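You operate a simulated robot arm through the tools that you are given. There is no shell and no other tool. Be economical: measure what you need, move in short steps, check, and stop when the job is done.

The job below is to be done with a simulated robot arm. You get a single attempt, and the scene is never put back.

JOB
Top the tray on the slide as the topping card says.
Fine: two cubes of that kind in the small part; slide the rice under the sesame shaker for the card's shakes; then slide it back.

The check looks at the end state, three seconds after you hand in, the way a careful person would. Anything else that was tipped, shoved, dropped, spilled or broken makes it a failure.

ROBOT AND FRAMES
A 7-joint arm with a two-finger parallel gripper, fixed in place. Base frame: the origin is at the foot of the arm, x ahead of it, y to its left, z up; the work surface is at about z = 4. Lengths are in mm, angles in degrees, forces in N, time in s.
With the tool pointing down near the work surface it reaches from about 240 to 620 mm from the base axis. Its first joint turns from -66.0 to 66.0 degrees. Payload 2.6 kg.
Tool frame: the origin (TCP) lies between the finger pads and is the grasp point; the fingertips stand 30 mm ahead of it; z points along the fingers, y is the line along which they close. Largest opening 94 mm; finger width 28, thickness 10; the body of the gripper, 50 by 96 mm, starts 55 mm behind the TCP.
Orientation is that of the tool frame in the base frame, as a unit quaternion [x, y, z, w]. With the fingers straight down and closing along the base's y, the tool's x points along the base's -x, its y along +y and its z along -z.

CONTROLS
- The arm moves only by the tool apply_moves. Its argument "commands" is a list of rows, each an object (a shift or turn left out is 0, a gripper value left out holds the last) with "slide": the shift along the tool's x, y, z in mm, a list of three; "rotation": the turn, a rotation vector about the tool's x, y, z in degrees, a list of three. In form: [{"slide": [x, y, z], "rotation": [wx, wy, wz]}, ...]. A call has 1 to 12 rows; each row shifts and turns the commanded pose from where the row before left it, along the tool's axes as they then stand. "fingers" is the opening, from 0 (shut) to 1 (fully open), set as the call begins (left out, the last holds). Each row takes 0.2 s and may step no farther than 50 mm and 8.6 degrees from the row before; otherwise, or with a gripper value out of range, the whole call is refused. A pose out of reach is approached as far as the arm can. The call stops where the force on the tool passes 50 N (or 10 N more than at its start, if that is more) or the arm is blocked; 0.2 s more then pass. Each finger travels about 72 mm/s and halts on what it meets, pressing with about 34 N; the grip force reading is that of the motor and also rises with nothing between the fingers. The clock runs only during rows and for 0.2 s after the last one: add rows that do not move to give the fingers time. It gives the time, the measured TCP pose, the force on the tool (base axes), the opening and the grip force at its end, in the units of the frame above (readings bear some noise).
- Cameras (640 x 400 px; columns grow to the right, rows downward): "scene" is fixed at [38.6, 434.6, 567.7]; the picture's right is [-0.75, -0.66, 0.00], its down [-0.35, 0.40, -0.84] and it looks along [0.56, -0.64, -0.54] (base axes); focal length 297 px, centre (320, 200). "wrist" rides on the gripper at [76, 14, -102] in the tool frame; the picture's right is [-0.18, 0.98, 0.00], its down [-0.75, -0.14, -0.64] and it looks along [-0.63, -0.12, 0.77] (tool axes); focal length 243 px, centre (320, 200). There is no depth. A picture from a camera that has moved, and an enlarged one, comes with that camera's place and axes in the base frame and with its lens.
- capture(camera): a new picture of that camera. It takes no simulated time.
- close_up(camera, box): a new picture of the part [left, top, right, bottom] of that camera's present view, enlarged. It takes no simulated time.
- sign_off(): hands the job in; it is judged then, once.

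Go step by step. Nothing tells you positions but the pictures and the camera data: compare them with the known pose of the tool, close in by small moves and look again before you grip or let go. The budget is 120 turns and 84 pictures, counting those below and the enlarged ones. Unless the task says otherwise, let go and move clear before handing in, and close with one line.

The tools are called after ">>>" as a command line: name --argument value ..., lists and objects as JSON in quotes. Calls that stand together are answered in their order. apply_moves: Moves the arm, as the interface text tells. Its arguments: {"type":"object","properties":{"commands":{"type":"array"},"fingers":{"type":"number"}},"required":["commands"]} The other tools are called the same way: capture (camera) takes a picture; close_up (camera, box) takes an enlarged picture of a part of a camera's view; sign_off () hands the job in.

At the start:

```text
time: 0.0
tcp_pos: [357.6, -46.7, 424.9]
orientation: [0.0, 1.0, 0.0, -0.001]
contact_force: [0.8, -0.6, 0.0]
finger_gap: 94.0
grip_force: 0.2
```

scene: 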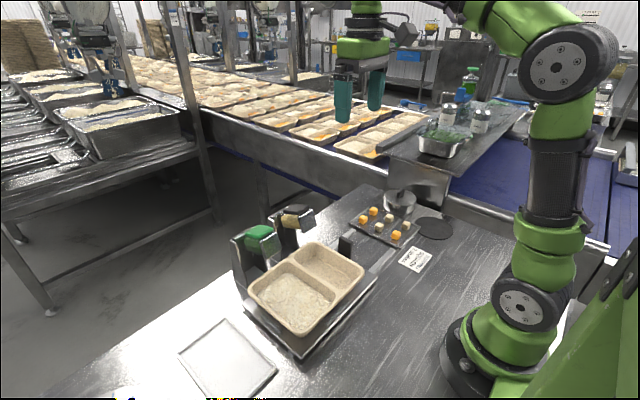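
wrist: 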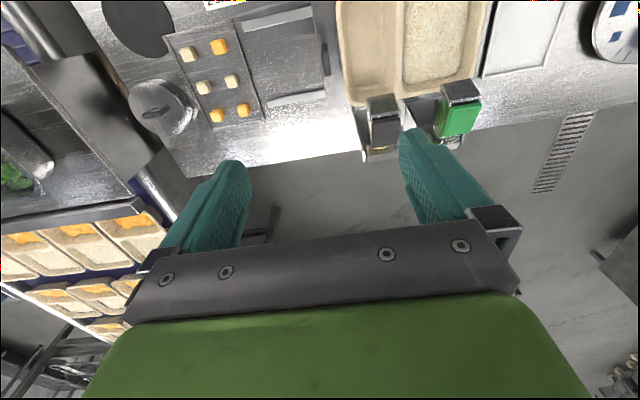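

I see a tray on a slide, two shaker-like devices (green and black/tan), a cube board, and a card. I will enlarge the card, the cubes and the slide first.

>>> close_up --camera "scene" --box '[340, 180, 460, 280]'

>>> close_up --camera "scene" --box '[170, 190, 390, 400]'

>>> close_up --camera "wrist" --box '[100, 0, 360, 160]'

>>> close_up --camera "wrist" --box '[330, 0, 640, 180]'

>>> close_up --camera "scene" --box '[390, 240, 440, 275]'

```text
4.00 times, centred on (400, 230) of scene
camera zoom: at [38.6, 434.6, 567.7], right [-0.75, -0.66, 0.0], down [-0.35, 0.4, -0.84], along [0.56, -0.64, -0.54], focal length 1188 px, centre (0, 80)
```

zoom: 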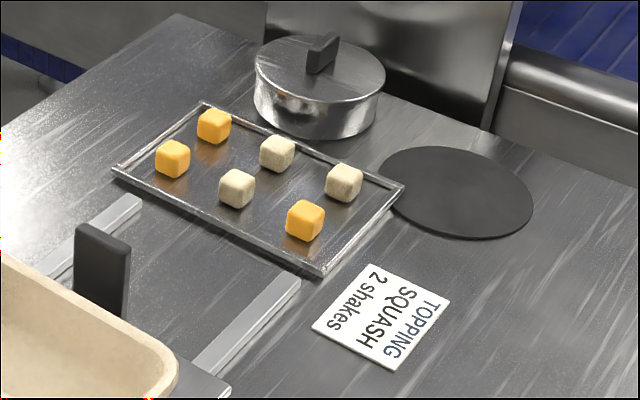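

```text
1.90 times, centred on (280, 295) of scene
camera zoom: at [38.6, 434.6, 567.7], right [-0.75, -0.66, 0.0], down [-0.35, 0.4, -0.84], along [0.56, -0.64, -0.54], focal length 566 px, centre (396, 19)
```

zoom: 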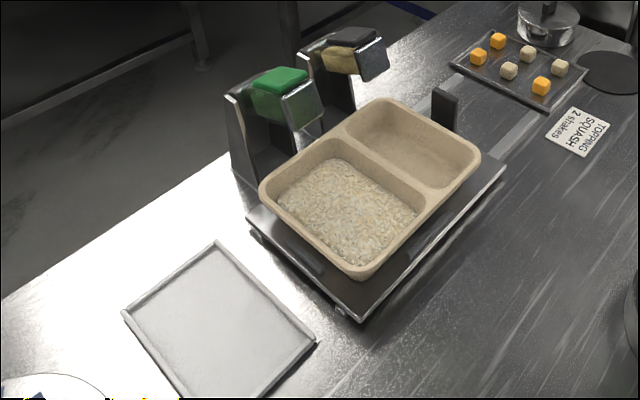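

```text
2.46 times, centred on (230, 80) of wrist
camera zoom: at [280.9, -32.8, 529.2], right [0.18, 0.98, 0.0], down [0.75, -0.14, 0.64], along [0.63, -0.12, -0.77], focal length 597 px, centre (542, 495)
```

zoom: 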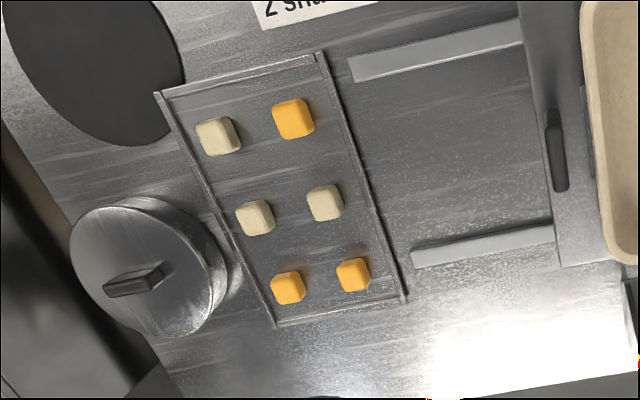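

```text
2.06 times, centred on (485, 90) of wrist
camera zoom: at [280.9, -32.8, 529.2], right [0.18, 0.98, 0.0], down [0.75, -0.14, 0.64], along [0.63, -0.12, -0.77], focal length 501 px, centre (-21, 427)
```

zoom: 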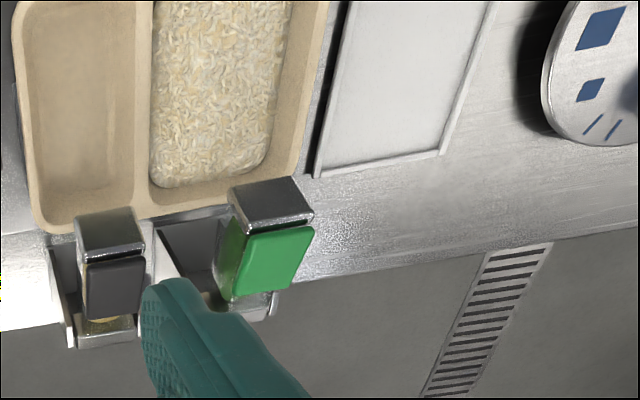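

```text
11.43 times, centred on (415, 258) of scene
camera zoom: at [38.6, 434.6, 567.7], right [-0.75, -0.66, 0.0], down [-0.35, 0.4, -0.84], along [0.56, -0.64, -0.54], focal length 3393 px, centre (-766, -457)
```

zoom: 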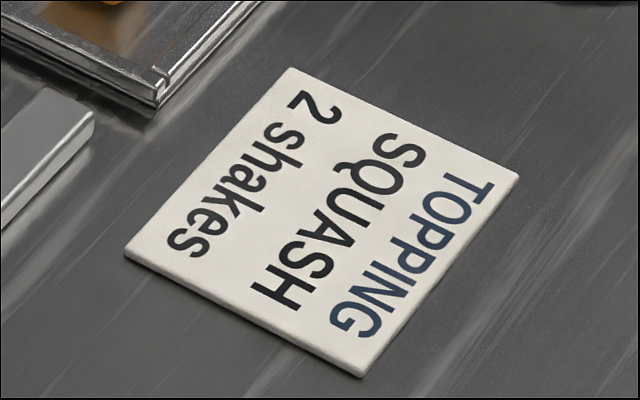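

The card says SQUASH (orange cubes) and 2 shakes. I put the cubes at about (317,-225), (432,-225) and (432,-285), the slide handle near (360,-39,85), and the shaker heads near (455,149) for green and (457,38) for dark/tan. I will look closely at the shakers and the handle.

>>> close_up --camera "scene" --box '[220, 195, 330, 275]'

>>> close_up --camera "scene" --box '[310, 215, 390, 285]'

>>> close_up --camera "wrist" --box '[350, 70, 500, 165]'

```text
5.00 times, centred on (275, 235) of scene
camera zoom: at [38.6, 434.6, 567.7], right [-0.75, -0.66, 0.0], down [-0.35, 0.4, -0.84], along [0.56, -0.64, -0.54], focal length 1485 px, centre (545, 25)
```

zoom: 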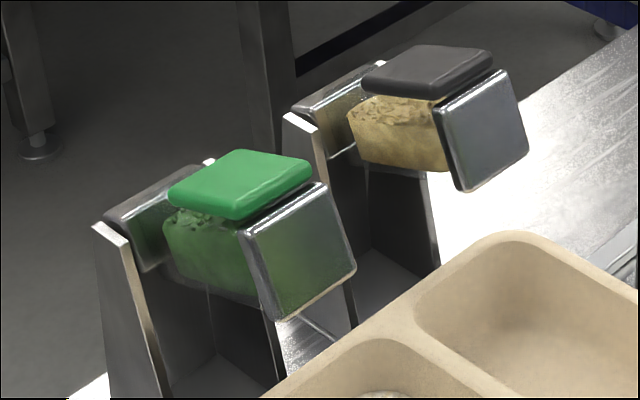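

```text
5.71 times, centred on (350, 250) of scene
camera zoom: at [38.6, 434.6, 567.7], right [-0.75, -0.66, 0.0], down [-0.35, 0.4, -0.84], along [0.56, -0.64, -0.54], focal length 1697 px, centre (149, -86)
```

zoom: 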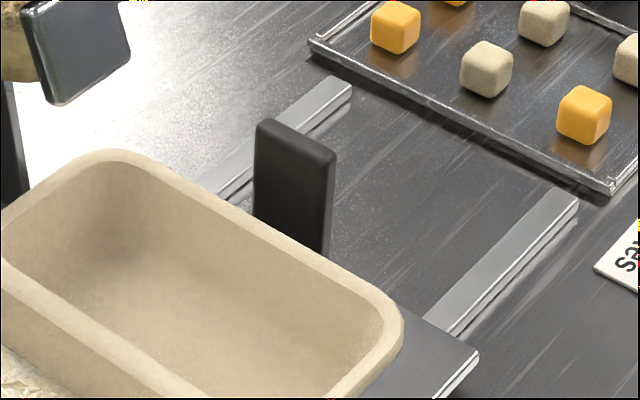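

```text
4.21 times, centred on (425, 118) of wrist
camera zoom: at [280.9, -32.8, 529.2], right [0.18, 0.98, 0.0], down [0.75, -0.14, 0.64], along [0.63, -0.12, -0.77], focal length 1022 px, centre (-122, 547)
```

zoom: 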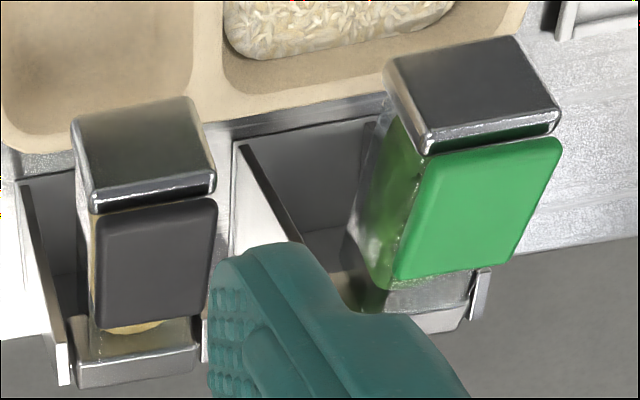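

The tan shaker with the dark lid is the sesame, and the green one is something else. Next I move above the orange cube near (432,-225), with the fingers half open.

>>> apply_moves --commands '[{"slide": [-9.3, -22.3, 37]}, {"slide": [-9.3, -22.3, 37]}, {"slide": [-9.3, -22.3, 37]}, {"slide": [-9.3, -22.3, 37]}, {"slide": [-9.3, -22.3, 37]}, {"slide": [-9.3, -22.3, 37]}, {"slide": [-9.3, -22.3, 37]}, {"slide": [-9.3, -22.3, 37]}]' --fingers 0.5

>>> capture --camera "wrist"

>>> close_up --camera "scene" --box '[340, 170, 450, 270]'

```text
time: 1.8
tcp_pos: [432.4, -225.1, 128.9]
orientation: [0.0, 1.0, -0.001, 0.001]
contact_force: [0.1, -0.1, 0.2]
finger_gap: 46.9
grip_force: 0.1
```

```text
73 pictures are left
camera wrist: at [354.6, -211.2, 231.6], right [0.18, 0.98, 0.0], down [0.75, -0.14, 0.64], along [0.63, -0.12, -0.77], focal length 243 px, centre (320, 200)
```

wrist: 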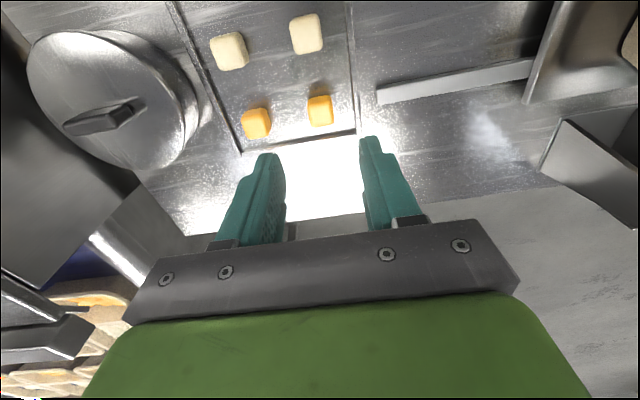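

```text
4.00 times, centred on (395, 220) of scene
camera zoom: at [38.6, 434.6, 567.7], right [-0.75, -0.66, 0.0], down [-0.35, 0.4, -0.84], along [0.56, -0.64, -0.54], focal length 1188 px, centre (20, 120)
```

zoom: 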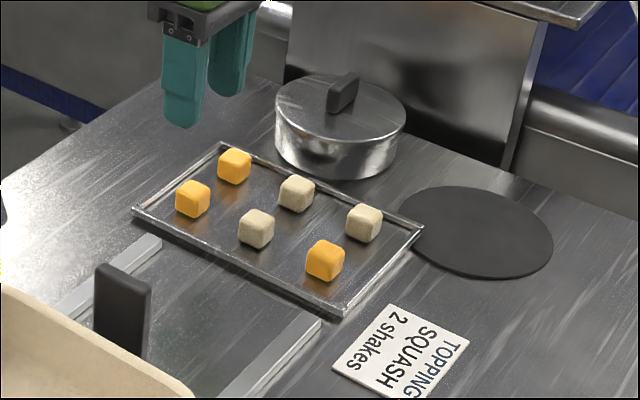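

The cube reads as (430,-225), and the tray lip is near y=-197, so I will narrow the opening. I descend part way and check.

>>> apply_moves --commands '[{"slide": [2, 0, 25]}, {"slide": [0, 0, 25]}, {"slide": [0, 0, 5]}]' --fingers 0.35

>>> capture --camera "wrist"

>>> close_up --camera "scene" --box '[340, 190, 400, 240]'

```text
time: 2.6
tcp_pos: [431.2, -225.8, 75.2]
orientation: [0.0, 1.0, 0.0, 0.0]
contact_force: [-0.2, 1.0, 0.2]
finger_gap: 32.9
grip_force: 0.1
```

```text
71 pictures are left
camera wrist: at [353.4, -211.3, 177.6], right [0.18, 0.98, 0.0], down [0.75, -0.14, 0.64], along [0.63, -0.12, -0.77], focal length 243 px, centre (320, 200)
```

wrist: 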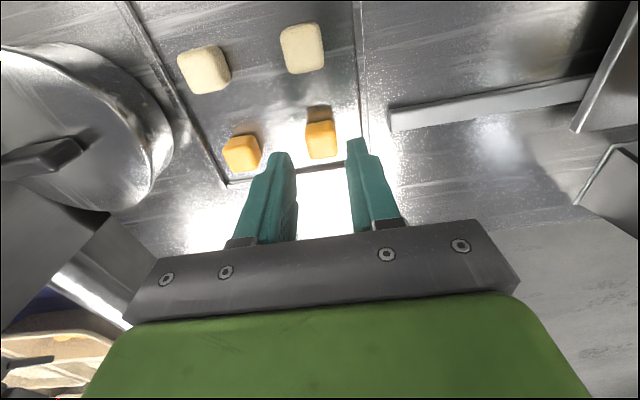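

```text
8.00 times, centred on (370, 215) of scene
camera zoom: at [38.6, 434.6, 567.7], right [-0.75, -0.66, 0.0], down [-0.35, 0.4, -0.84], along [0.56, -0.64, -0.54], focal length 2375 px, centre (-80, 80)
```

zoom: 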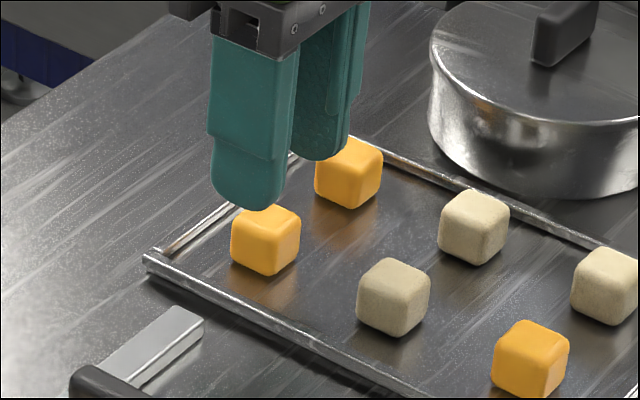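

The fingers are lined up over the cube, so I descend to fingertip z≈13, grip, and check.

>>> apply_moves --commands '[{"slide": [0, 1, 16]}, {"slide": [0, 0, 16]}]'

>>> close_up --camera "scene" --box '[340, 190, 400, 240]'

```text
time: 3.2
tcp_pos: [430.1, -225.9, 42.0]
orientation: [0.0, 1.0, 0.0, -0.001]
contact_force: [-0.5, 0.6, -0.1]
finger_gap: 33.0
grip_force: 0.1
```

```text
8.00 times, centred on (370, 215) of scene
camera zoom: at [38.6, 434.6, 567.7], right [-0.75, -0.66, 0.0], down [-0.35, 0.4, -0.84], along [0.56, -0.64, -0.54], focal length 2375 px, centre (-80, 80)
```

zoom: 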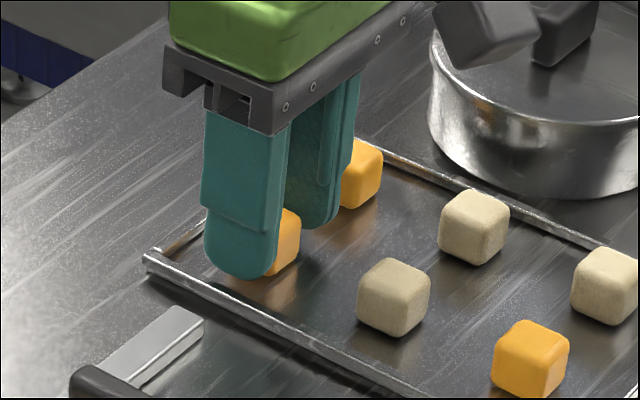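

The fingers straddle the cube. I grip and lift.

>>> apply_moves --commands '[{}, {}, {}]' --fingers 0.1

>>> apply_moves --commands '[{"slide": [0, 0, -10]}, {"slide": [0, 0, -40]}, {"slide": [0, 0, -40]}]'

>>> close_up --camera "scene" --box '[330, 150, 410, 240]'

```text
time: 4.0
tcp_pos: [430.3, -223.7, 42.9]
orientation: [0.0, 1.0, 0.0, 0.0]
contact_force: [-0.2, 0.4, -0.3]
finger_gap: 20.2
grip_force: 34.3
```

```text
time: 4.8
tcp_pos: [429.6, -224.0, 132.8]
orientation: [0.001, 1.0, 0.0, 0.001]
contact_force: [0.0, 1.2, 0.7]
finger_gap: 20.1
grip_force: 34.3
```

```text
4.44 times, centred on (370, 195) of scene
camera zoom: at [38.6, 434.6, 567.7], right [-0.75, -0.66, 0.0], down [-0.35, 0.4, -0.84], along [0.56, -0.64, -0.54], focal length 1320 px, centre (98, 222)
```

zoom: 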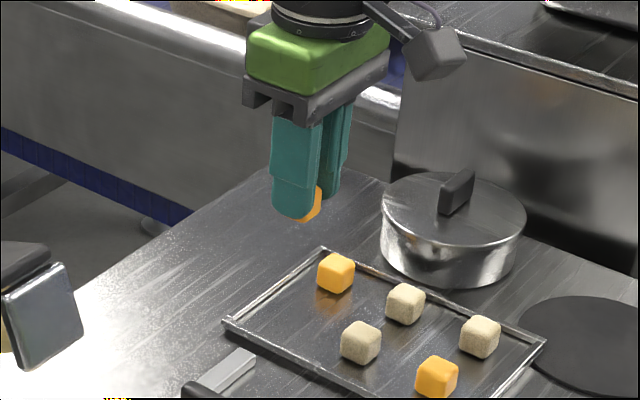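

The first cube is held (20 mm wide). I take the small compartment to span x≈295–432 and y≈10–72 with the rim at z≈60. I carry the cube over (325,41).

>>> apply_moves --commands '[{"slide": [15, 37.9, -1]}, {"slide": [15, 37.9, -1]}, {"slide": [15, 37.9, -1]}, {"slide": [15, 37.9, -1]}, {"slide": [15, 37.9, -1]}, {"slide": [15, 37.9, -1]}, {"slide": [15, 37.9, -1]}]'

>>> capture --camera "wrist"

>>> close_up --camera "scene" --box '[230, 170, 390, 350]'

```text
time: 6.4
tcp_pos: [325.1, 41.5, 139.6]
orientation: [0.0, 1.0, 0.0, 0.001]
contact_force: [0.0, 0.9, 0.5]
finger_gap: 19.8
grip_force: 34.2
```

```text
67 pictures are left
camera wrist: at [248.1, 55.0, 242.9], right [0.18, 0.98, 0.0], down [0.75, -0.14, 0.64], along [0.63, -0.12, -0.77], focal length 243 px, centre (320, 200)
```

wrist: 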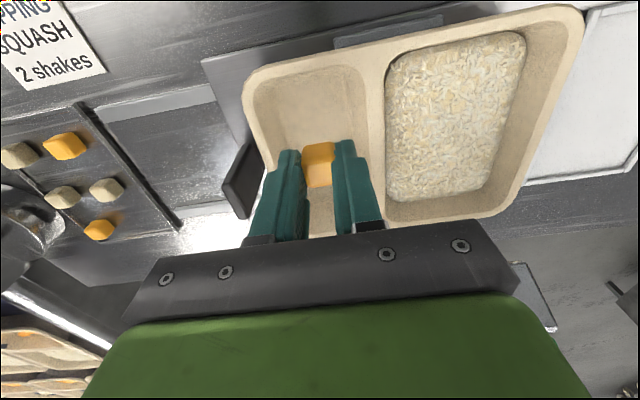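

```text
2.22 times, centred on (310, 260) of scene
camera zoom: at [38.6, 434.6, 567.7], right [-0.75, -0.66, 0.0], down [-0.35, 0.4, -0.84], along [0.56, -0.64, -0.54], focal length 660 px, centre (342, 67)
```

zoom: 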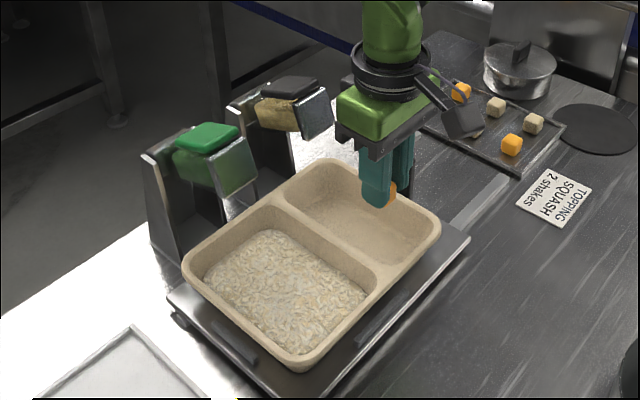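

The compartment interior runs y≈0–78, centre 39, and the cube is well inside. I lower it to just above the expected floor.

>>> apply_moves --commands '[{"slide": [0, -2, 30]}, {"slide": [0, 0, 30]}, {"slide": [0, 0, 5]}]'

>>> close_up --camera "scene" --box '[310, 220, 390, 290]'

>>> close_up --camera "wrist" --box '[240, 60, 440, 240]'

```text
time: 7.2
tcp_pos: [326.2, 38.4, 74.1]
orientation: [0.001, 1.0, 0.0, 0.001]
contact_force: [0.8, 0.0, 0.5]
finger_gap: 20.0
grip_force: 33.7
```

```text
5.71 times, centred on (350, 255) of scene
camera zoom: at [38.6, 434.6, 567.7], right [-0.75, -0.66, 0.0], down [-0.35, 0.4, -0.84], along [0.56, -0.64, -0.54], focal length 1697 px, centre (149, -114)
```

zoom: 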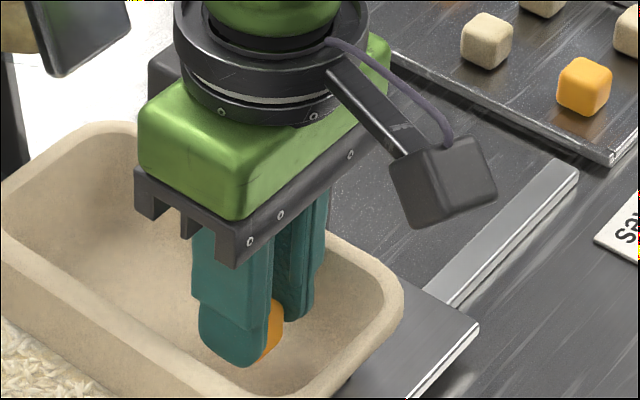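

```text
2.22 times, centred on (340, 150) of wrist
camera zoom: at [248.0, 53.1, 177.9], right [0.18, 0.98, 0.0], down [0.75, -0.14, 0.64], along [0.63, -0.12, -0.77], focal length 539 px, centre (276, 311)
```

zoom: 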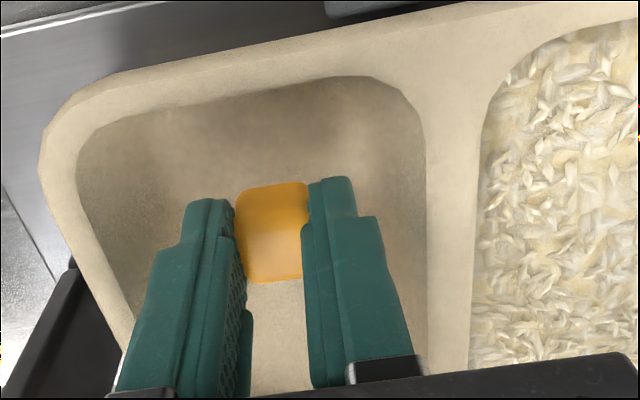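

It is well inside, with no contact yet. I lower it in small steps and watch the force.

>>> apply_moves --commands '[{"slide": [0, 0, 3]}, {"slide": [0, 0, 2]}]'

>>> apply_moves --commands '[{"slide": [0, 0, 2]}, {"slide": [0, 0, 1]}]'

>>> apply_moves --commands '[{"slide": [0, 0, 2]}]'

>>> close_up --camera "scene" --box '[320, 240, 380, 290]'

```text
time: 7.8
tcp_pos: [324.7, 38.7, 69.5]
orientation: [0.0, 1.0, 0.001, 0.001]
contact_force: [-0.8, 0.2, 0.0]
finger_gap: 20.1
grip_force: 33.9
```

```text
time: 8.4
tcp_pos: [325.7, 39.3, 66.6]
orientation: [0.0, 1.0, 0.0, 0.0]
contact_force: [0.3, 0.3, -0.6]
finger_gap: 20.0
grip_force: 34.0
```

```text
time: 8.8
tcp_pos: [326.0, 38.6, 65.7]
orientation: [0.0, 1.0, 0.0, 0.0]
contact_force: [0.1, 0.6, 0.0]
finger_gap: 20.2
grip_force: 34.0
```

```text
8.00 times, centred on (350, 265) of scene
camera zoom: at [38.6, 434.6, 567.7], right [-0.75, -0.66, 0.0], down [-0.35, 0.4, -0.84], along [0.56, -0.64, -0.54], focal length 2375 px, centre (80, -320)
```

zoom: 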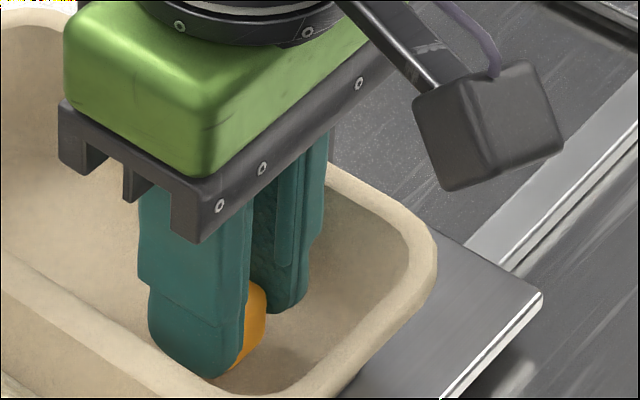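

There is still no contact, so I keep stepping down.

>>> apply_moves --commands '[{"slide": [0, 0, 2]}, {"slide": [0, 0, 1]}]'

>>> apply_moves --commands '[{"slide": [0, 0, 2]}]'

>>> apply_moves --commands '[{"slide": [0, 0, 2]}]'

>>> close_up --camera "wrist" --box '[240, 60, 440, 240]'

```text
time: 9.4
tcp_pos: [325.1, 38.5, 62.2]
orientation: [0.0, 1.0, 0.001, 0.001]
contact_force: [0.0, -0.6, -0.5]
finger_gap: 20.1
grip_force: 34.1
```

```text
time: 9.8
tcp_pos: [325.8, 38.8, 60.0]
orientation: [0.001, 1.0, 0.0, 0.0]
contact_force: [-1.1, -0.8, 6.3]
finger_gap: 19.9
grip_force: 34.5
```

```text
time: 10.2
tcp_pos: [326.0, 38.4, 58.7]
orientation: [0.001, 1.0, 0.0, 0.001]
contact_force: [-8.4, -1.8, 34.6]
finger_gap: 20.3
grip_force: 33.9
```

```text
2.22 times, centred on (340, 150) of wrist
camera zoom: at [248.9, 53.4, 162.2], right [0.19, 0.98, 0.0], down [0.75, -0.14, 0.64], along [0.63, -0.12, -0.76], focal length 539 px, centre (276, 311)
```

zoom: 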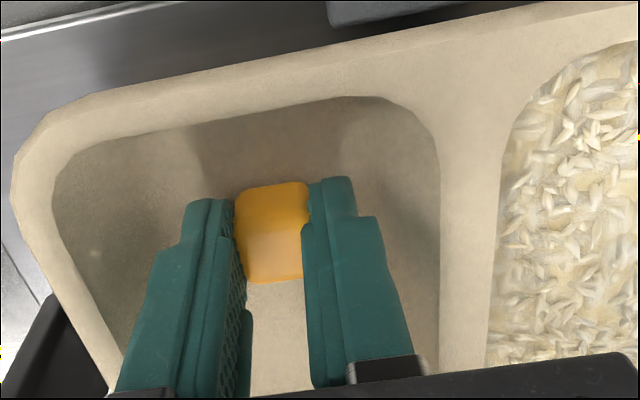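

Contact is at TCP z≈60. I raise 1.5 mm to relieve the load, release with a modest opening, and back straight up.

>>> apply_moves --commands '[{"slide": [0, 0, -2]}]'

>>> apply_moves --commands '[{}, {}, {"slide": [0, 0, -10]}, {"slide": [0, 0, -40]}, {"slide": [0, 0, -30]}]' --fingers 0.35

>>> close_up --camera "scene" --box '[230, 170, 390, 350]'

>>> capture --camera "wrist"

```text
time: 10.6
tcp_pos: [325.6, 39.3, 60.3]
orientation: [-0.001, 1.0, 0.0, 0.001]
contact_force: [4.6, 0.1, 8.8]
finger_gap: 20.0
grip_force: 34.0
```

```text
time: 11.8
tcp_pos: [323.5, 38.5, 141.3]
orientation: [0.0, 1.0, 0.0, 0.0]
contact_force: [0.3, -0.3, -0.2]
finger_gap: 33.0
grip_force: 0.1
```

```text
2.22 times, centred on (310, 260) of scene
camera zoom: at [38.6, 434.6, 567.7], right [-0.75, -0.66, 0.0], down [-0.35, 0.4, -0.84], along [0.56, -0.64, -0.54], focal length 660 px, centre (342, 67)
```

zoom: 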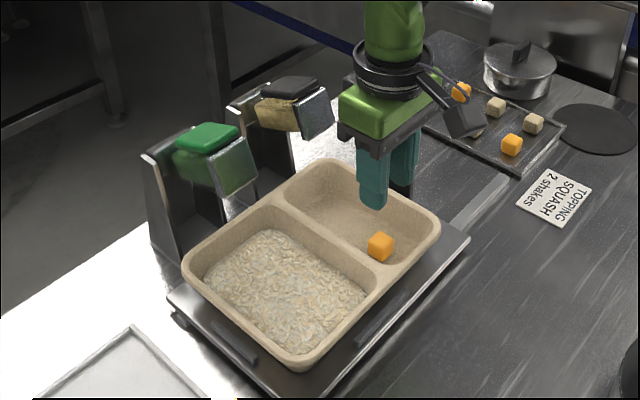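

```text
60 pictures are left
camera wrist: at [247.7, 52.9, 243.4], right [0.18, 0.98, 0.0], down [0.75, -0.14, 0.64], along [0.63, -0.12, -0.77], focal length 243 px, centre (320, 200)
```

wrist: 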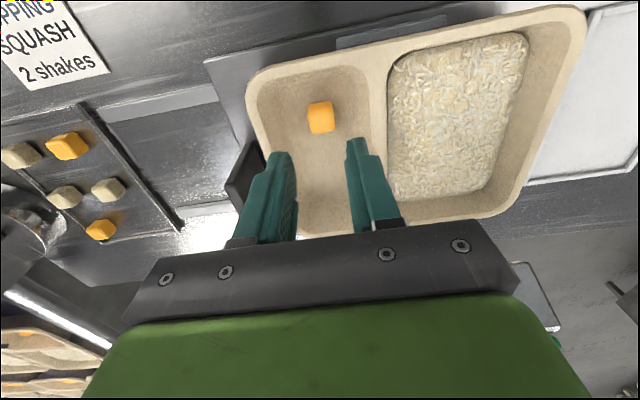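

The first cube is in the small part. Next is the orange cube near (316,-224).

>>> apply_moves --commands '[{"slide": [1.2, -43.8, 0]}, {"slide": [1.2, -43.8, 0]}, {"slide": [1.2, -43.8, 0]}, {"slide": [1.2, -43.8, 0]}, {"slide": [1.2, -43.8, 0]}, {"slide": [1.2, -43.8, 0]}, {"slide": [0, 0, 35]}, {"slide": [0, 0, 33]}]'

>>> capture --camera "wrist"

>>> close_up --camera "scene" --box '[370, 200, 430, 250]'

```text
time: 13.6
tcp_pos: [318.1, -224.4, 73.3]
orientation: [0.001, 1.0, -0.001, 0.001]
contact_force: [-0.7, -0.6, -0.1]
finger_gap: 32.8
grip_force: 0.0
```

```text
59 pictures are left
camera wrist: at [240.3, -209.7, 175.5], right [0.19, 0.98, 0.0], down [0.75, -0.14, 0.64], along [0.63, -0.12, -0.77], focal length 243 px, centre (320, 200)
```

wrist: 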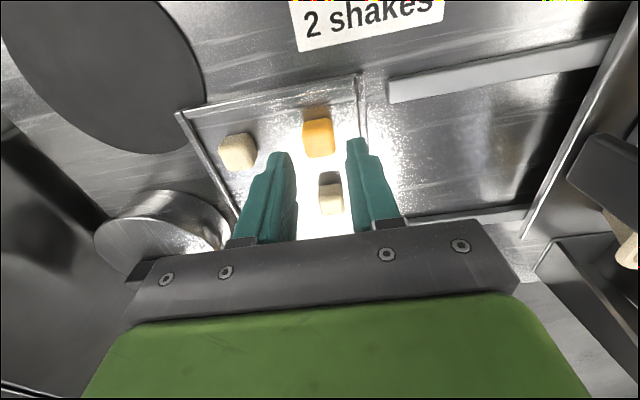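

```text
8.00 times, centred on (400, 225) of scene
camera zoom: at [38.6, 434.6, 567.7], right [-0.75, -0.66, 0.0], down [-0.35, 0.4, -0.84], along [0.56, -0.64, -0.54], focal length 2375 px, centre (-320, 0)
```

zoom: 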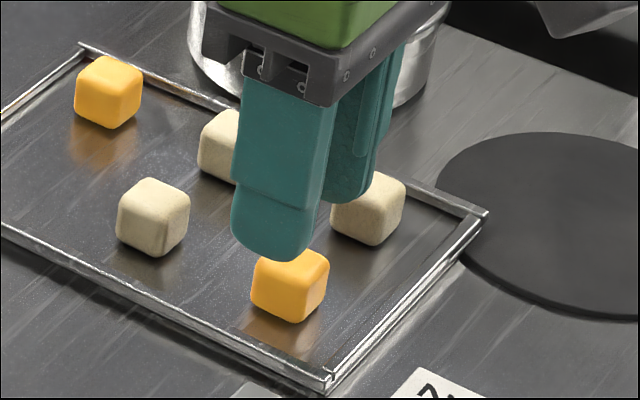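

The fingers sit over the cube; it reads about (314,-223). I descend and grip.

>>> apply_moves --commands '[{"slide": [3.5, 1, 16]}, {"slide": [0, 0, 15]}]'

>>> close_up --camera "scene" --box '[370, 200, 430, 250]'

```text
time: 14.2
tcp_pos: [314.3, -222.5, 41.7]
orientation: [0.001, 1.0, -0.001, -0.001]
contact_force: [0.9, -0.4, 0.1]
finger_gap: 33.0
grip_force: 0.1
```

```text
8.00 times, centred on (400, 225) of scene
camera zoom: at [38.6, 434.6, 567.7], right [-0.75, -0.66, 0.0], down [-0.35, 0.4, -0.84], along [0.56, -0.64, -0.54], focal length 2375 px, centre (-320, 0)
```

zoom: 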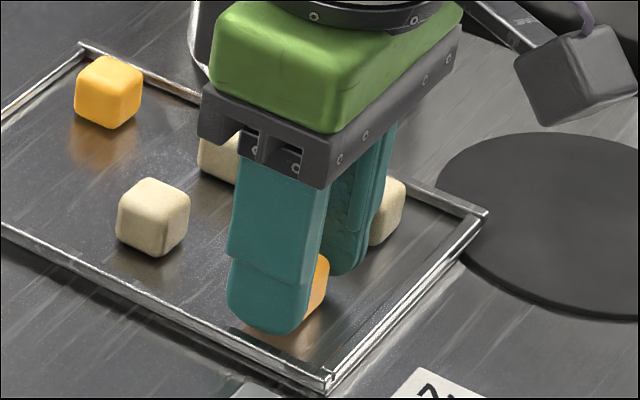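

It straddles the cube. I grip, lift to z≈140, and carry it to (368,39).

>>> apply_moves --commands '[{}, {}, {}, {"slide": [0, 0, -10]}, {"slide": [0, 0, -45]}, {"slide": [0, 0, -45]}]' --fingers 0.1

>>> apply_moves --commands '[{"slide": [-7.7, 37.4, 0]}, {"slide": [-7.7, 37.4, 0]}, {"slide": [-7.7, 37.4, 0]}, {"slide": [-7.7, 37.4, 0]}, {"slide": [-7.7, 37.4, 0]}, {"slide": [-7.7, 37.4, 0]}, {"slide": [-7.7, 37.4, 0]}]'

>>> capture --camera "wrist"

>>> close_up --camera "scene" --box '[230, 170, 390, 350]'

```text
time: 15.6
tcp_pos: [314.4, -222.5, 141.4]
orientation: [0.0, 1.0, 0.001, 0.0]
contact_force: [0.4, 0.3, 0.5]
finger_gap: 20.0
grip_force: 33.9
```

```text
time: 17.2
tcp_pos: [369.0, 38.0, 141.3]
orientation: [0.002, 1.0, 0.0, -0.001]
contact_force: [0.6, 0.8, 0.1]
finger_gap: 20.1
grip_force: 33.8
```

```text
56 pictures are left
camera wrist: at [291.4, 53.6, 245.0], right [0.19, 0.98, 0.0], down [0.75, -0.14, 0.64], along [0.63, -0.12, -0.77], focal length 243 px, centre (320, 200)
```

wrist: 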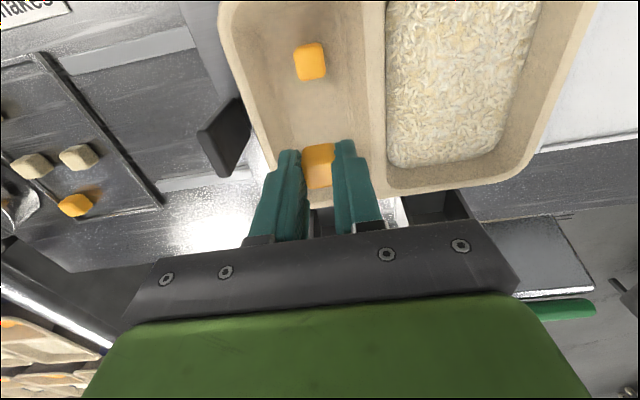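

```text
2.22 times, centred on (310, 260) of scene
camera zoom: at [38.6, 434.6, 567.7], right [-0.75, -0.66, 0.0], down [-0.35, 0.4, -0.84], along [0.56, -0.64, -0.54], focal length 660 px, centre (342, 67)
```

zoom: 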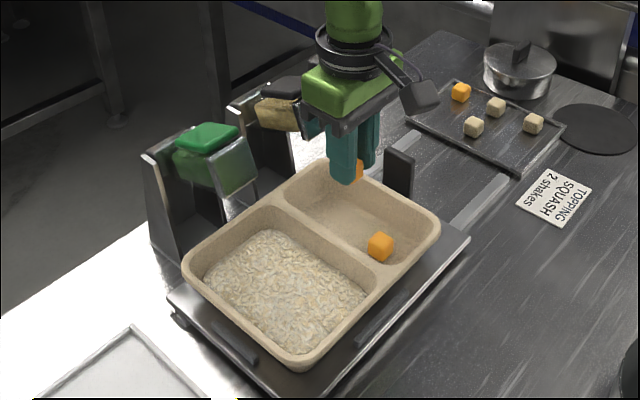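

The cube is above the small part. I shift slightly away from the shaker and lower to just above the floor.

>>> apply_moves --commands '[{"slide": [6, 1, 0]}, {"slide": [0, 0, 40]}, {"slide": [0, 0, 30]}, {"slide": [0, 0, 7]}, {"slide": [0, 0, 3]}]'

>>> apply_moves --commands '[{"slide": [0, 0, 2]}]'

```text
time: 18.4
tcp_pos: [361.8, 38.9, 61.4]
orientation: [0.0, 1.0, 0.001, -0.001]
contact_force: [0.5, -0.7, -0.1]
finger_gap: 20.0
grip_force: 33.9
```

```text
time: 18.8
tcp_pos: [362.1, 40.7, 60.0]
orientation: [0.0, 1.0, 0.0, 0.0]
contact_force: [-1.5, -0.2, 2.9]
finger_gap: 20.1
grip_force: 34.2
```

The cube is touching the floor. I release and go up.

>>> apply_moves --commands '[{}, {}, {"slide": [0, 0, -10]}, {"slide": [0, 0, -40]}, {"slide": [0, 0, -40]}]' --fingers 0.35

>>> close_up --camera "scene" --box '[230, 170, 390, 350]'

>>> capture --camera "wrist"

```text
time: 20.0
tcp_pos: [363.8, 40.3, 149.1]
orientation: [0.0, 1.0, 0.0, -0.001]
contact_force: [0.5, 0.6, 0.3]
finger_gap: 33.0
grip_force: 0.0
```

```text
2.22 times, centred on (310, 260) of scene
camera zoom: at [38.6, 434.6, 567.7], right [-0.75, -0.66, 0.0], down [-0.35, 0.4, -0.84], along [0.56, -0.64, -0.54], focal length 660 px, centre (342, 67)
```

zoom: 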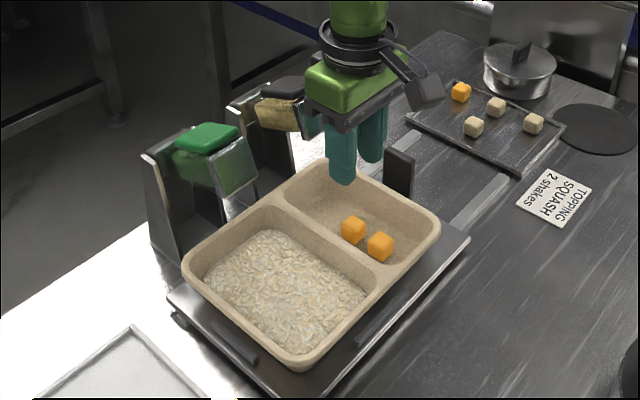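

```text
53 pictures are left
camera wrist: at [285.9, 54.4, 252.8], right [0.18, 0.98, 0.0], down [0.75, -0.14, 0.64], along [0.63, -0.12, -0.77], focal length 243 px, centre (320, 200)
```

wrist: 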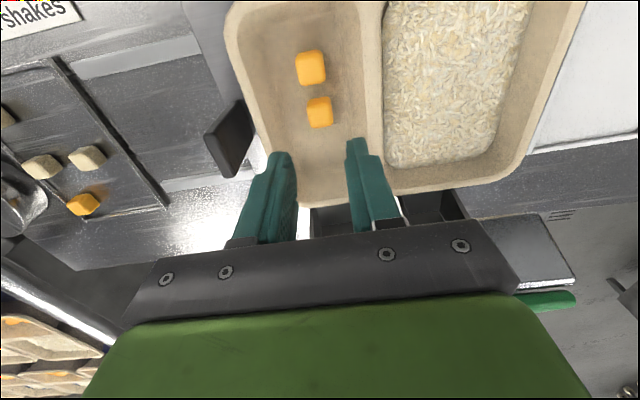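

Both squash cubes are in the small part. Next I locate the slide handle precisely.

>>> close_up --camera "wrist" --box '[160, 60, 300, 200]'

>>> close_up --camera "scene" --box '[320, 215, 380, 265]'

```text
2.86 times, centred on (230, 130) of wrist
camera zoom: at [285.9, 54.4, 252.8], right [0.18, 0.98, 0.0], down [0.75, -0.14, 0.64], along [0.63, -0.12, -0.77], focal length 693 px, centre (577, 400)
```

zoom: 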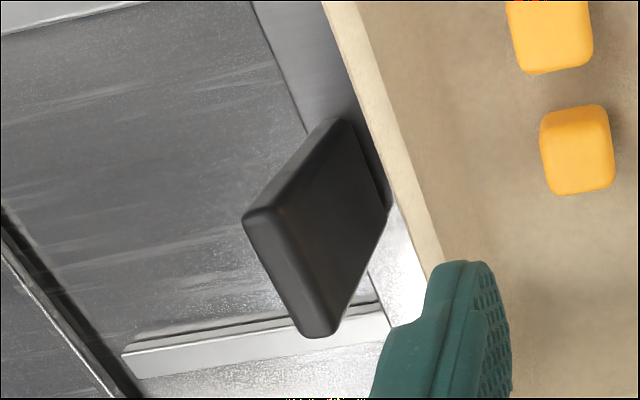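

```text
8.00 times, centred on (350, 240) of scene
camera zoom: at [38.6, 434.6, 567.7], right [-0.75, -0.66, 0.0], down [-0.35, 0.4, -0.84], along [0.56, -0.64, -0.54], focal length 2375 px, centre (80, -120)
```

zoom: 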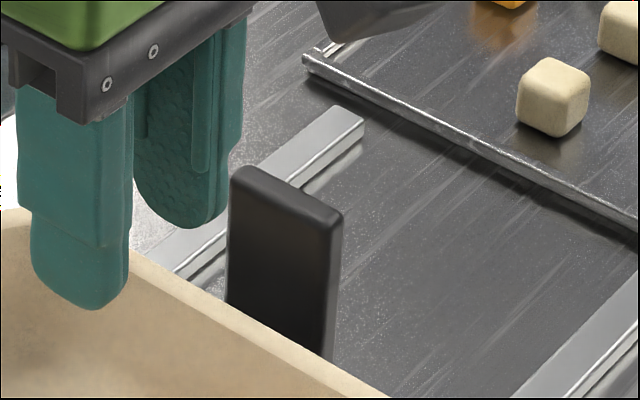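

The handle spans x≈348–386, y≈-40, with its top at z≈89, and the tray rim is at y≈-10. I can grip it across y with the fingertips above rim height, so I move over it.

>>> apply_moves --commands '[{"slide": [-1, -27, 0]}, {"slide": [-1, -27, 0]}, {"slide": [-1, -27, 0]}, {"slide": [0, 0, 22]}]' --fingers 0.35

>>> close_up --camera "scene" --box '[310, 200, 390, 270]'

>>> close_up --camera "wrist" --box '[220, 60, 420, 240]'

```text
time: 21.0
tcp_pos: [364.9, -40.8, 127.0]
orientation: [0.0, 1.0, 0.0, 0.0]
contact_force: [0.4, 0.6, 0.3]
finger_gap: 32.8
grip_force: 0.0
```

```text
5.71 times, centred on (350, 235) of scene
camera zoom: at [38.6, 434.6, 567.7], right [-0.75, -0.66, 0.0], down [-0.35, 0.4, -0.84], along [0.56, -0.64, -0.54], focal length 1697 px, centre (149, 0)
```

zoom: 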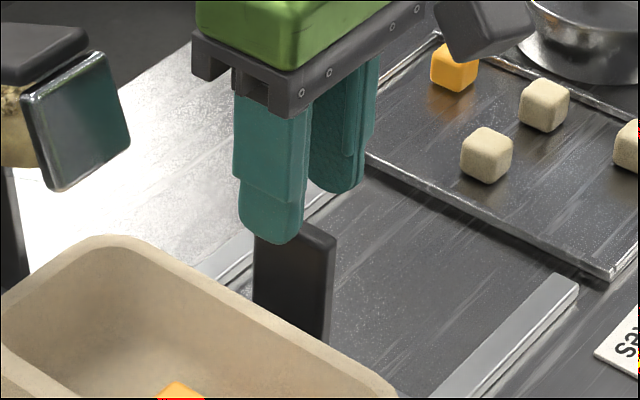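

```text
2.22 times, centred on (320, 150) of wrist
camera zoom: at [288.2, -26.7, 230.3], right [0.18, 0.98, 0.0], down [0.75, -0.14, 0.64], along [0.63, -0.12, -0.77], focal length 539 px, centre (320, 311)
```

zoom: 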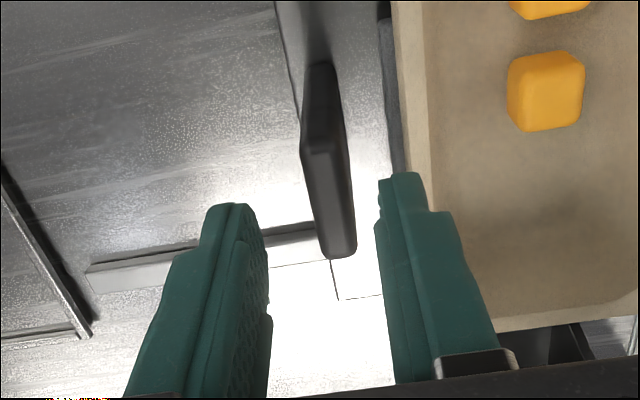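

The handle is centred between the fingers. I descend and grip.

>>> apply_moves --commands '[{"slide": [0, 1.5, 17]}, {"slide": [0, 0, 17]}]'

>>> apply_moves --commands '[{}, {}, {}]' --fingers 0.02

>>> close_up --camera "scene" --box '[310, 200, 390, 270]'

```text
time: 21.6
tcp_pos: [365.9, -39.4, 92.6]
orientation: [-0.001, 1.0, 0.001, 0.0]
contact_force: [0.2, 0.4, 0.6]
finger_gap: 32.9
grip_force: 0.0
```

```text
time: 22.4
tcp_pos: [367.3, -40.2, 92.7]
orientation: [0.0, 1.0, 0.001, 0.0]
contact_force: [0.3, 0.6, -4.4]
finger_gap: 16.2
grip_force: 44.8
```

```text
5.71 times, centred on (350, 235) of scene
camera zoom: at [38.6, 434.6, 567.7], right [-0.75, -0.66, 0.0], down [-0.35, 0.4, -0.84], along [0.56, -0.64, -0.54], focal length 1697 px, centre (149, 0)
```

zoom: 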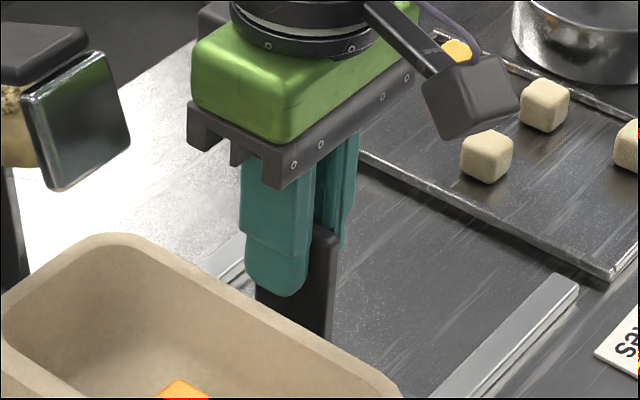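

The handle is gripped (16 mm thick). I pull gently toward -y.

>>> apply_moves --commands '[{"slide": [0, -3, 0]}, {"slide": [0, -6, 0]}, {"slide": [0, -8, 0]}, {"slide": [0, -8, 0]}, {"slide": [0, -8, 0]}, {"slide": [0, -5, 0]}, {"slide": [0, -2, 0]}]'

>>> capture --camera "scene"

```text
time: 24.0
tcp_pos: [366.1, -81.0, 92.0]
orientation: [0.0, 1.0, 0.0, 0.001]
contact_force: [15.7, 1.6, -14.0]
finger_gap: 16.5
grip_force: 45.2
```

```text
47 pictures are left
```

scene: 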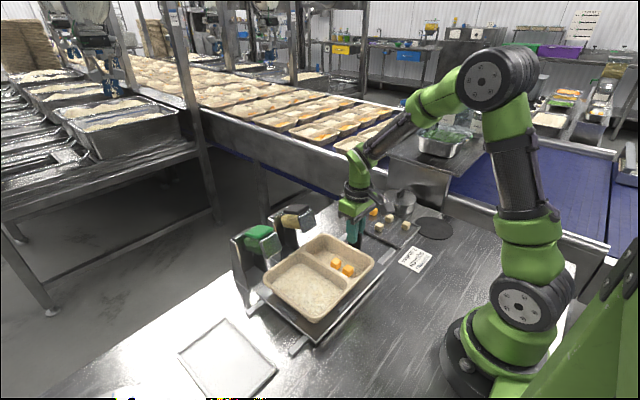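

The slide is moving with the handle and the tray rides along. There is a little side load, so I trim it and continue.

>>> apply_moves --commands '[{"slide": [-1, -3, 0.7]}, {"slide": [0, -6, 0]}, {"slide": [0, -8, 0]}, {"slide": [0, -8, 0]}, {"slide": [0, -8, 0]}, {"slide": [0, -5, 0]}, {"slide": [0, -2, 0]}]'

>>> close_up --camera "scene" --box '[220, 190, 400, 350]'

>>> capture --camera "wrist"

```text
time: 25.6
tcp_pos: [365.1, -120.1, 92.8]
orientation: [0.002, 1.0, 0.0, -0.001]
contact_force: [-23.7, 0.6, 29.1]
finger_gap: 16.2
grip_force: 44.4
```

```text
2.50 times, centred on (310, 270) of scene
camera zoom: at [38.4, 434.6, 567.7], right [-0.75, -0.66, 0.0], down [-0.35, 0.4, -0.84], along [0.56, -0.64, -0.54], focal length 742 px, centre (345, 25)
```

zoom: 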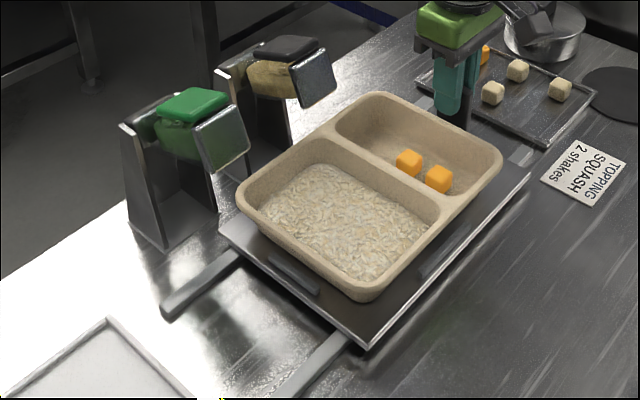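

```text
45 pictures are left
camera wrist: at [289.1, -105.8, 196.1], right [0.19, 0.98, 0.0], down [0.75, -0.14, 0.64], along [0.63, -0.12, -0.77], focal length 243 px, centre (320, 200)
```

wrist: 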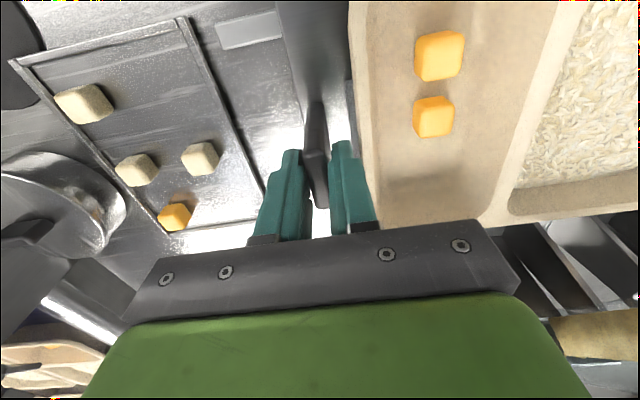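

The slide has moved 80 mm, with rice centre at y≈62 and the sesame head at y≈38. I reverse the trim by half and pull about 24 more.

>>> apply_moves --commands '[{"slide": [0.6, -2, -0.4]}, {"slide": [0, -5, 0]}, {"slide": [0, -7, 0]}, {"slide": [0, -6, 0]}, {"slide": [0, -3, 0]}, {"slide": [0, -1, 0]}, {}]'

>>> close_up --camera "scene" --box '[220, 190, 400, 350]'

```text
time: 27.2
tcp_pos: [365.8, -144.2, 92.6]
orientation: [0.0, 1.0, -0.001, 0.002]
contact_force: [-9.3, -1.0, 11.2]
finger_gap: 16.6
grip_force: 44.7
```

```text
2.50 times, centred on (310, 270) of scene
camera zoom: at [38.5, 434.6, 567.7], right [-0.75, -0.66, 0.0], down [-0.35, 0.4, -0.84], along [0.56, -0.64, -0.54], focal length 742 px, centre (345, 25)
```

zoom: 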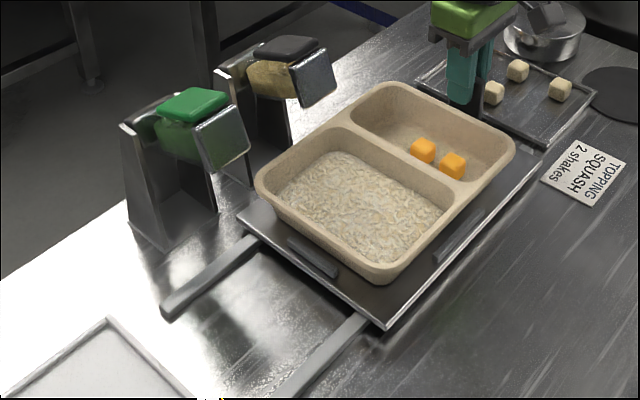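

The rice is now centred under the sesame head. I release the handle, rise clear, and go above the sesame pad with the fingers shut.

>>> apply_moves --commands '[{}, {}, {"slide": [0, 0, -10]}, {"slide": [0, 0, -40]}, {"slide": [0, 0, -45]}, {"slide": [0, 0, -45]}, {"slide": [0, 0, -45]}]' --fingers 0.35

>>> apply_moves --commands '[{"slide": [-12, 30, 0]}, {"slide": [-12, 30, 0]}, {"slide": [-12, 30, 0]}, {"slide": [-12, 30, 0]}, {"slide": [-12, 30, 0]}, {"slide": [-12, 30, 0]}, {}]' --fingers 0

>>> capture --camera "wrist"

>>> close_up --camera "scene" --box '[240, 140, 340, 260]'

```text
time: 28.8
tcp_pos: [366.1, -143.4, 278.6]
orientation: [0.001, 1.0, 0.0, 0.0]
contact_force: [-0.5, -0.9, 0.6]
finger_gap: 32.8
grip_force: 0.0
```

```text
time: 30.4
tcp_pos: [439.3, 38.5, 277.4]
orientation: [0.0, 1.0, -0.001, 0.0]
contact_force: [-0.1, 0.1, 0.2]
finger_gap: 0.0
grip_force: 32.8
```

```text
43 pictures are left
camera wrist: at [361.4, 52.0, 381.0], right [0.18, 0.98, 0.0], down [0.75, -0.14, 0.64], along [0.63, -0.12, -0.77], focal length 243 px, centre (320, 200)
```

wrist: 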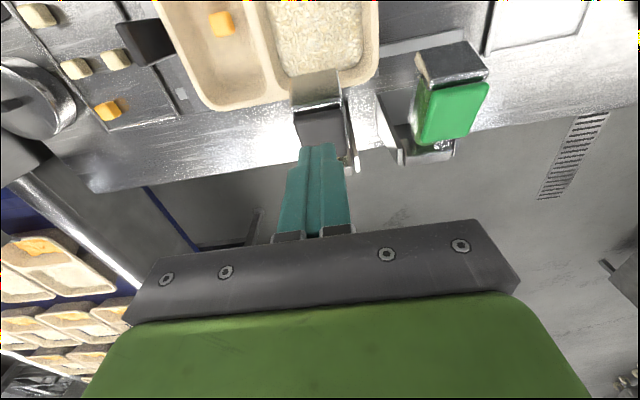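

```text
3.33 times, centred on (290, 200) of scene
camera zoom: at [38.6, 434.6, 567.7], right [-0.75, -0.66, 0.0], down [-0.35, 0.4, -0.84], along [0.56, -0.64, -0.54], focal length 990 px, centre (420, 200)
```

zoom: 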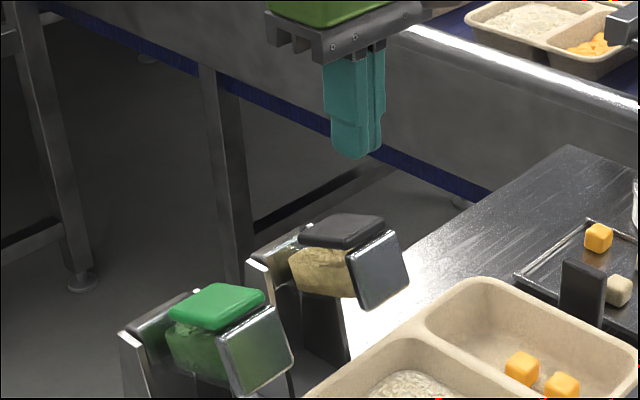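

The sesame pad spans x≈436–480, y≈13–60, top z≈175. I move over its centre and lower to about 10 mm above it.

>>> apply_moves --commands '[{"slide": [-15, -1, 20]}, {"slide": [0, 0, 25]}, {"slide": [0, 0, 15]}]'

>>> close_up --camera "scene" --box '[250, 170, 330, 240]'

>>> close_up --camera "wrist" --box '[240, 60, 440, 240]'

```text
time: 31.2
tcp_pos: [453.5, 35.2, 217.9]
orientation: [0.001, 1.0, 0.0, 0.0]
contact_force: [0.3, 0.4, 2.2]
finger_gap: 0.0
grip_force: 32.6
```

```text
5.71 times, centred on (290, 205) of scene
camera zoom: at [38.6, 434.6, 567.7], right [-0.75, -0.66, 0.0], down [-0.35, 0.4, -0.84], along [0.56, -0.64, -0.54], focal length 1697 px, centre (491, 171)
```

zoom: 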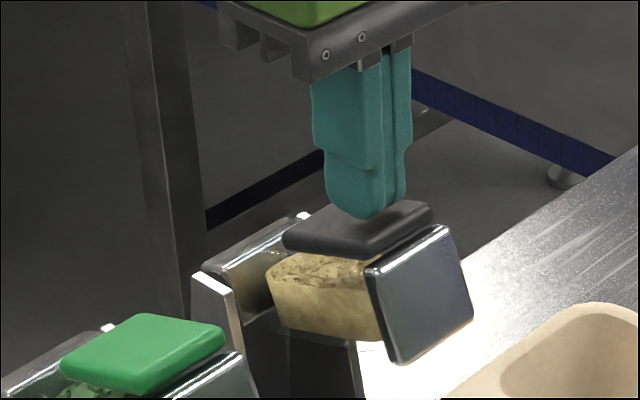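

```text
2.22 times, centred on (340, 150) of wrist
camera zoom: at [375.6, 50.1, 320.8], right [0.19, 0.98, 0.0], down [0.75, -0.14, 0.64], along [0.63, -0.12, -0.77], focal length 539 px, centre (276, 311)
```

zoom: 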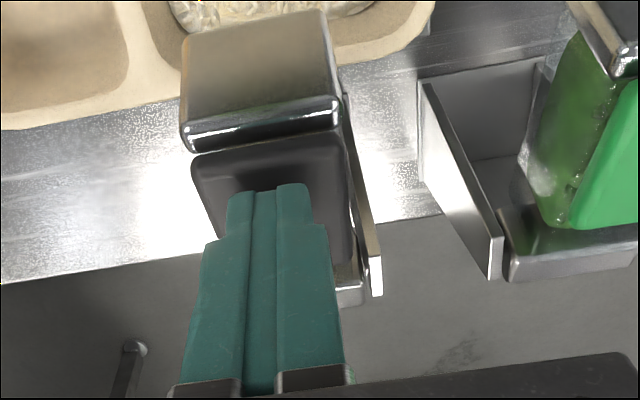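

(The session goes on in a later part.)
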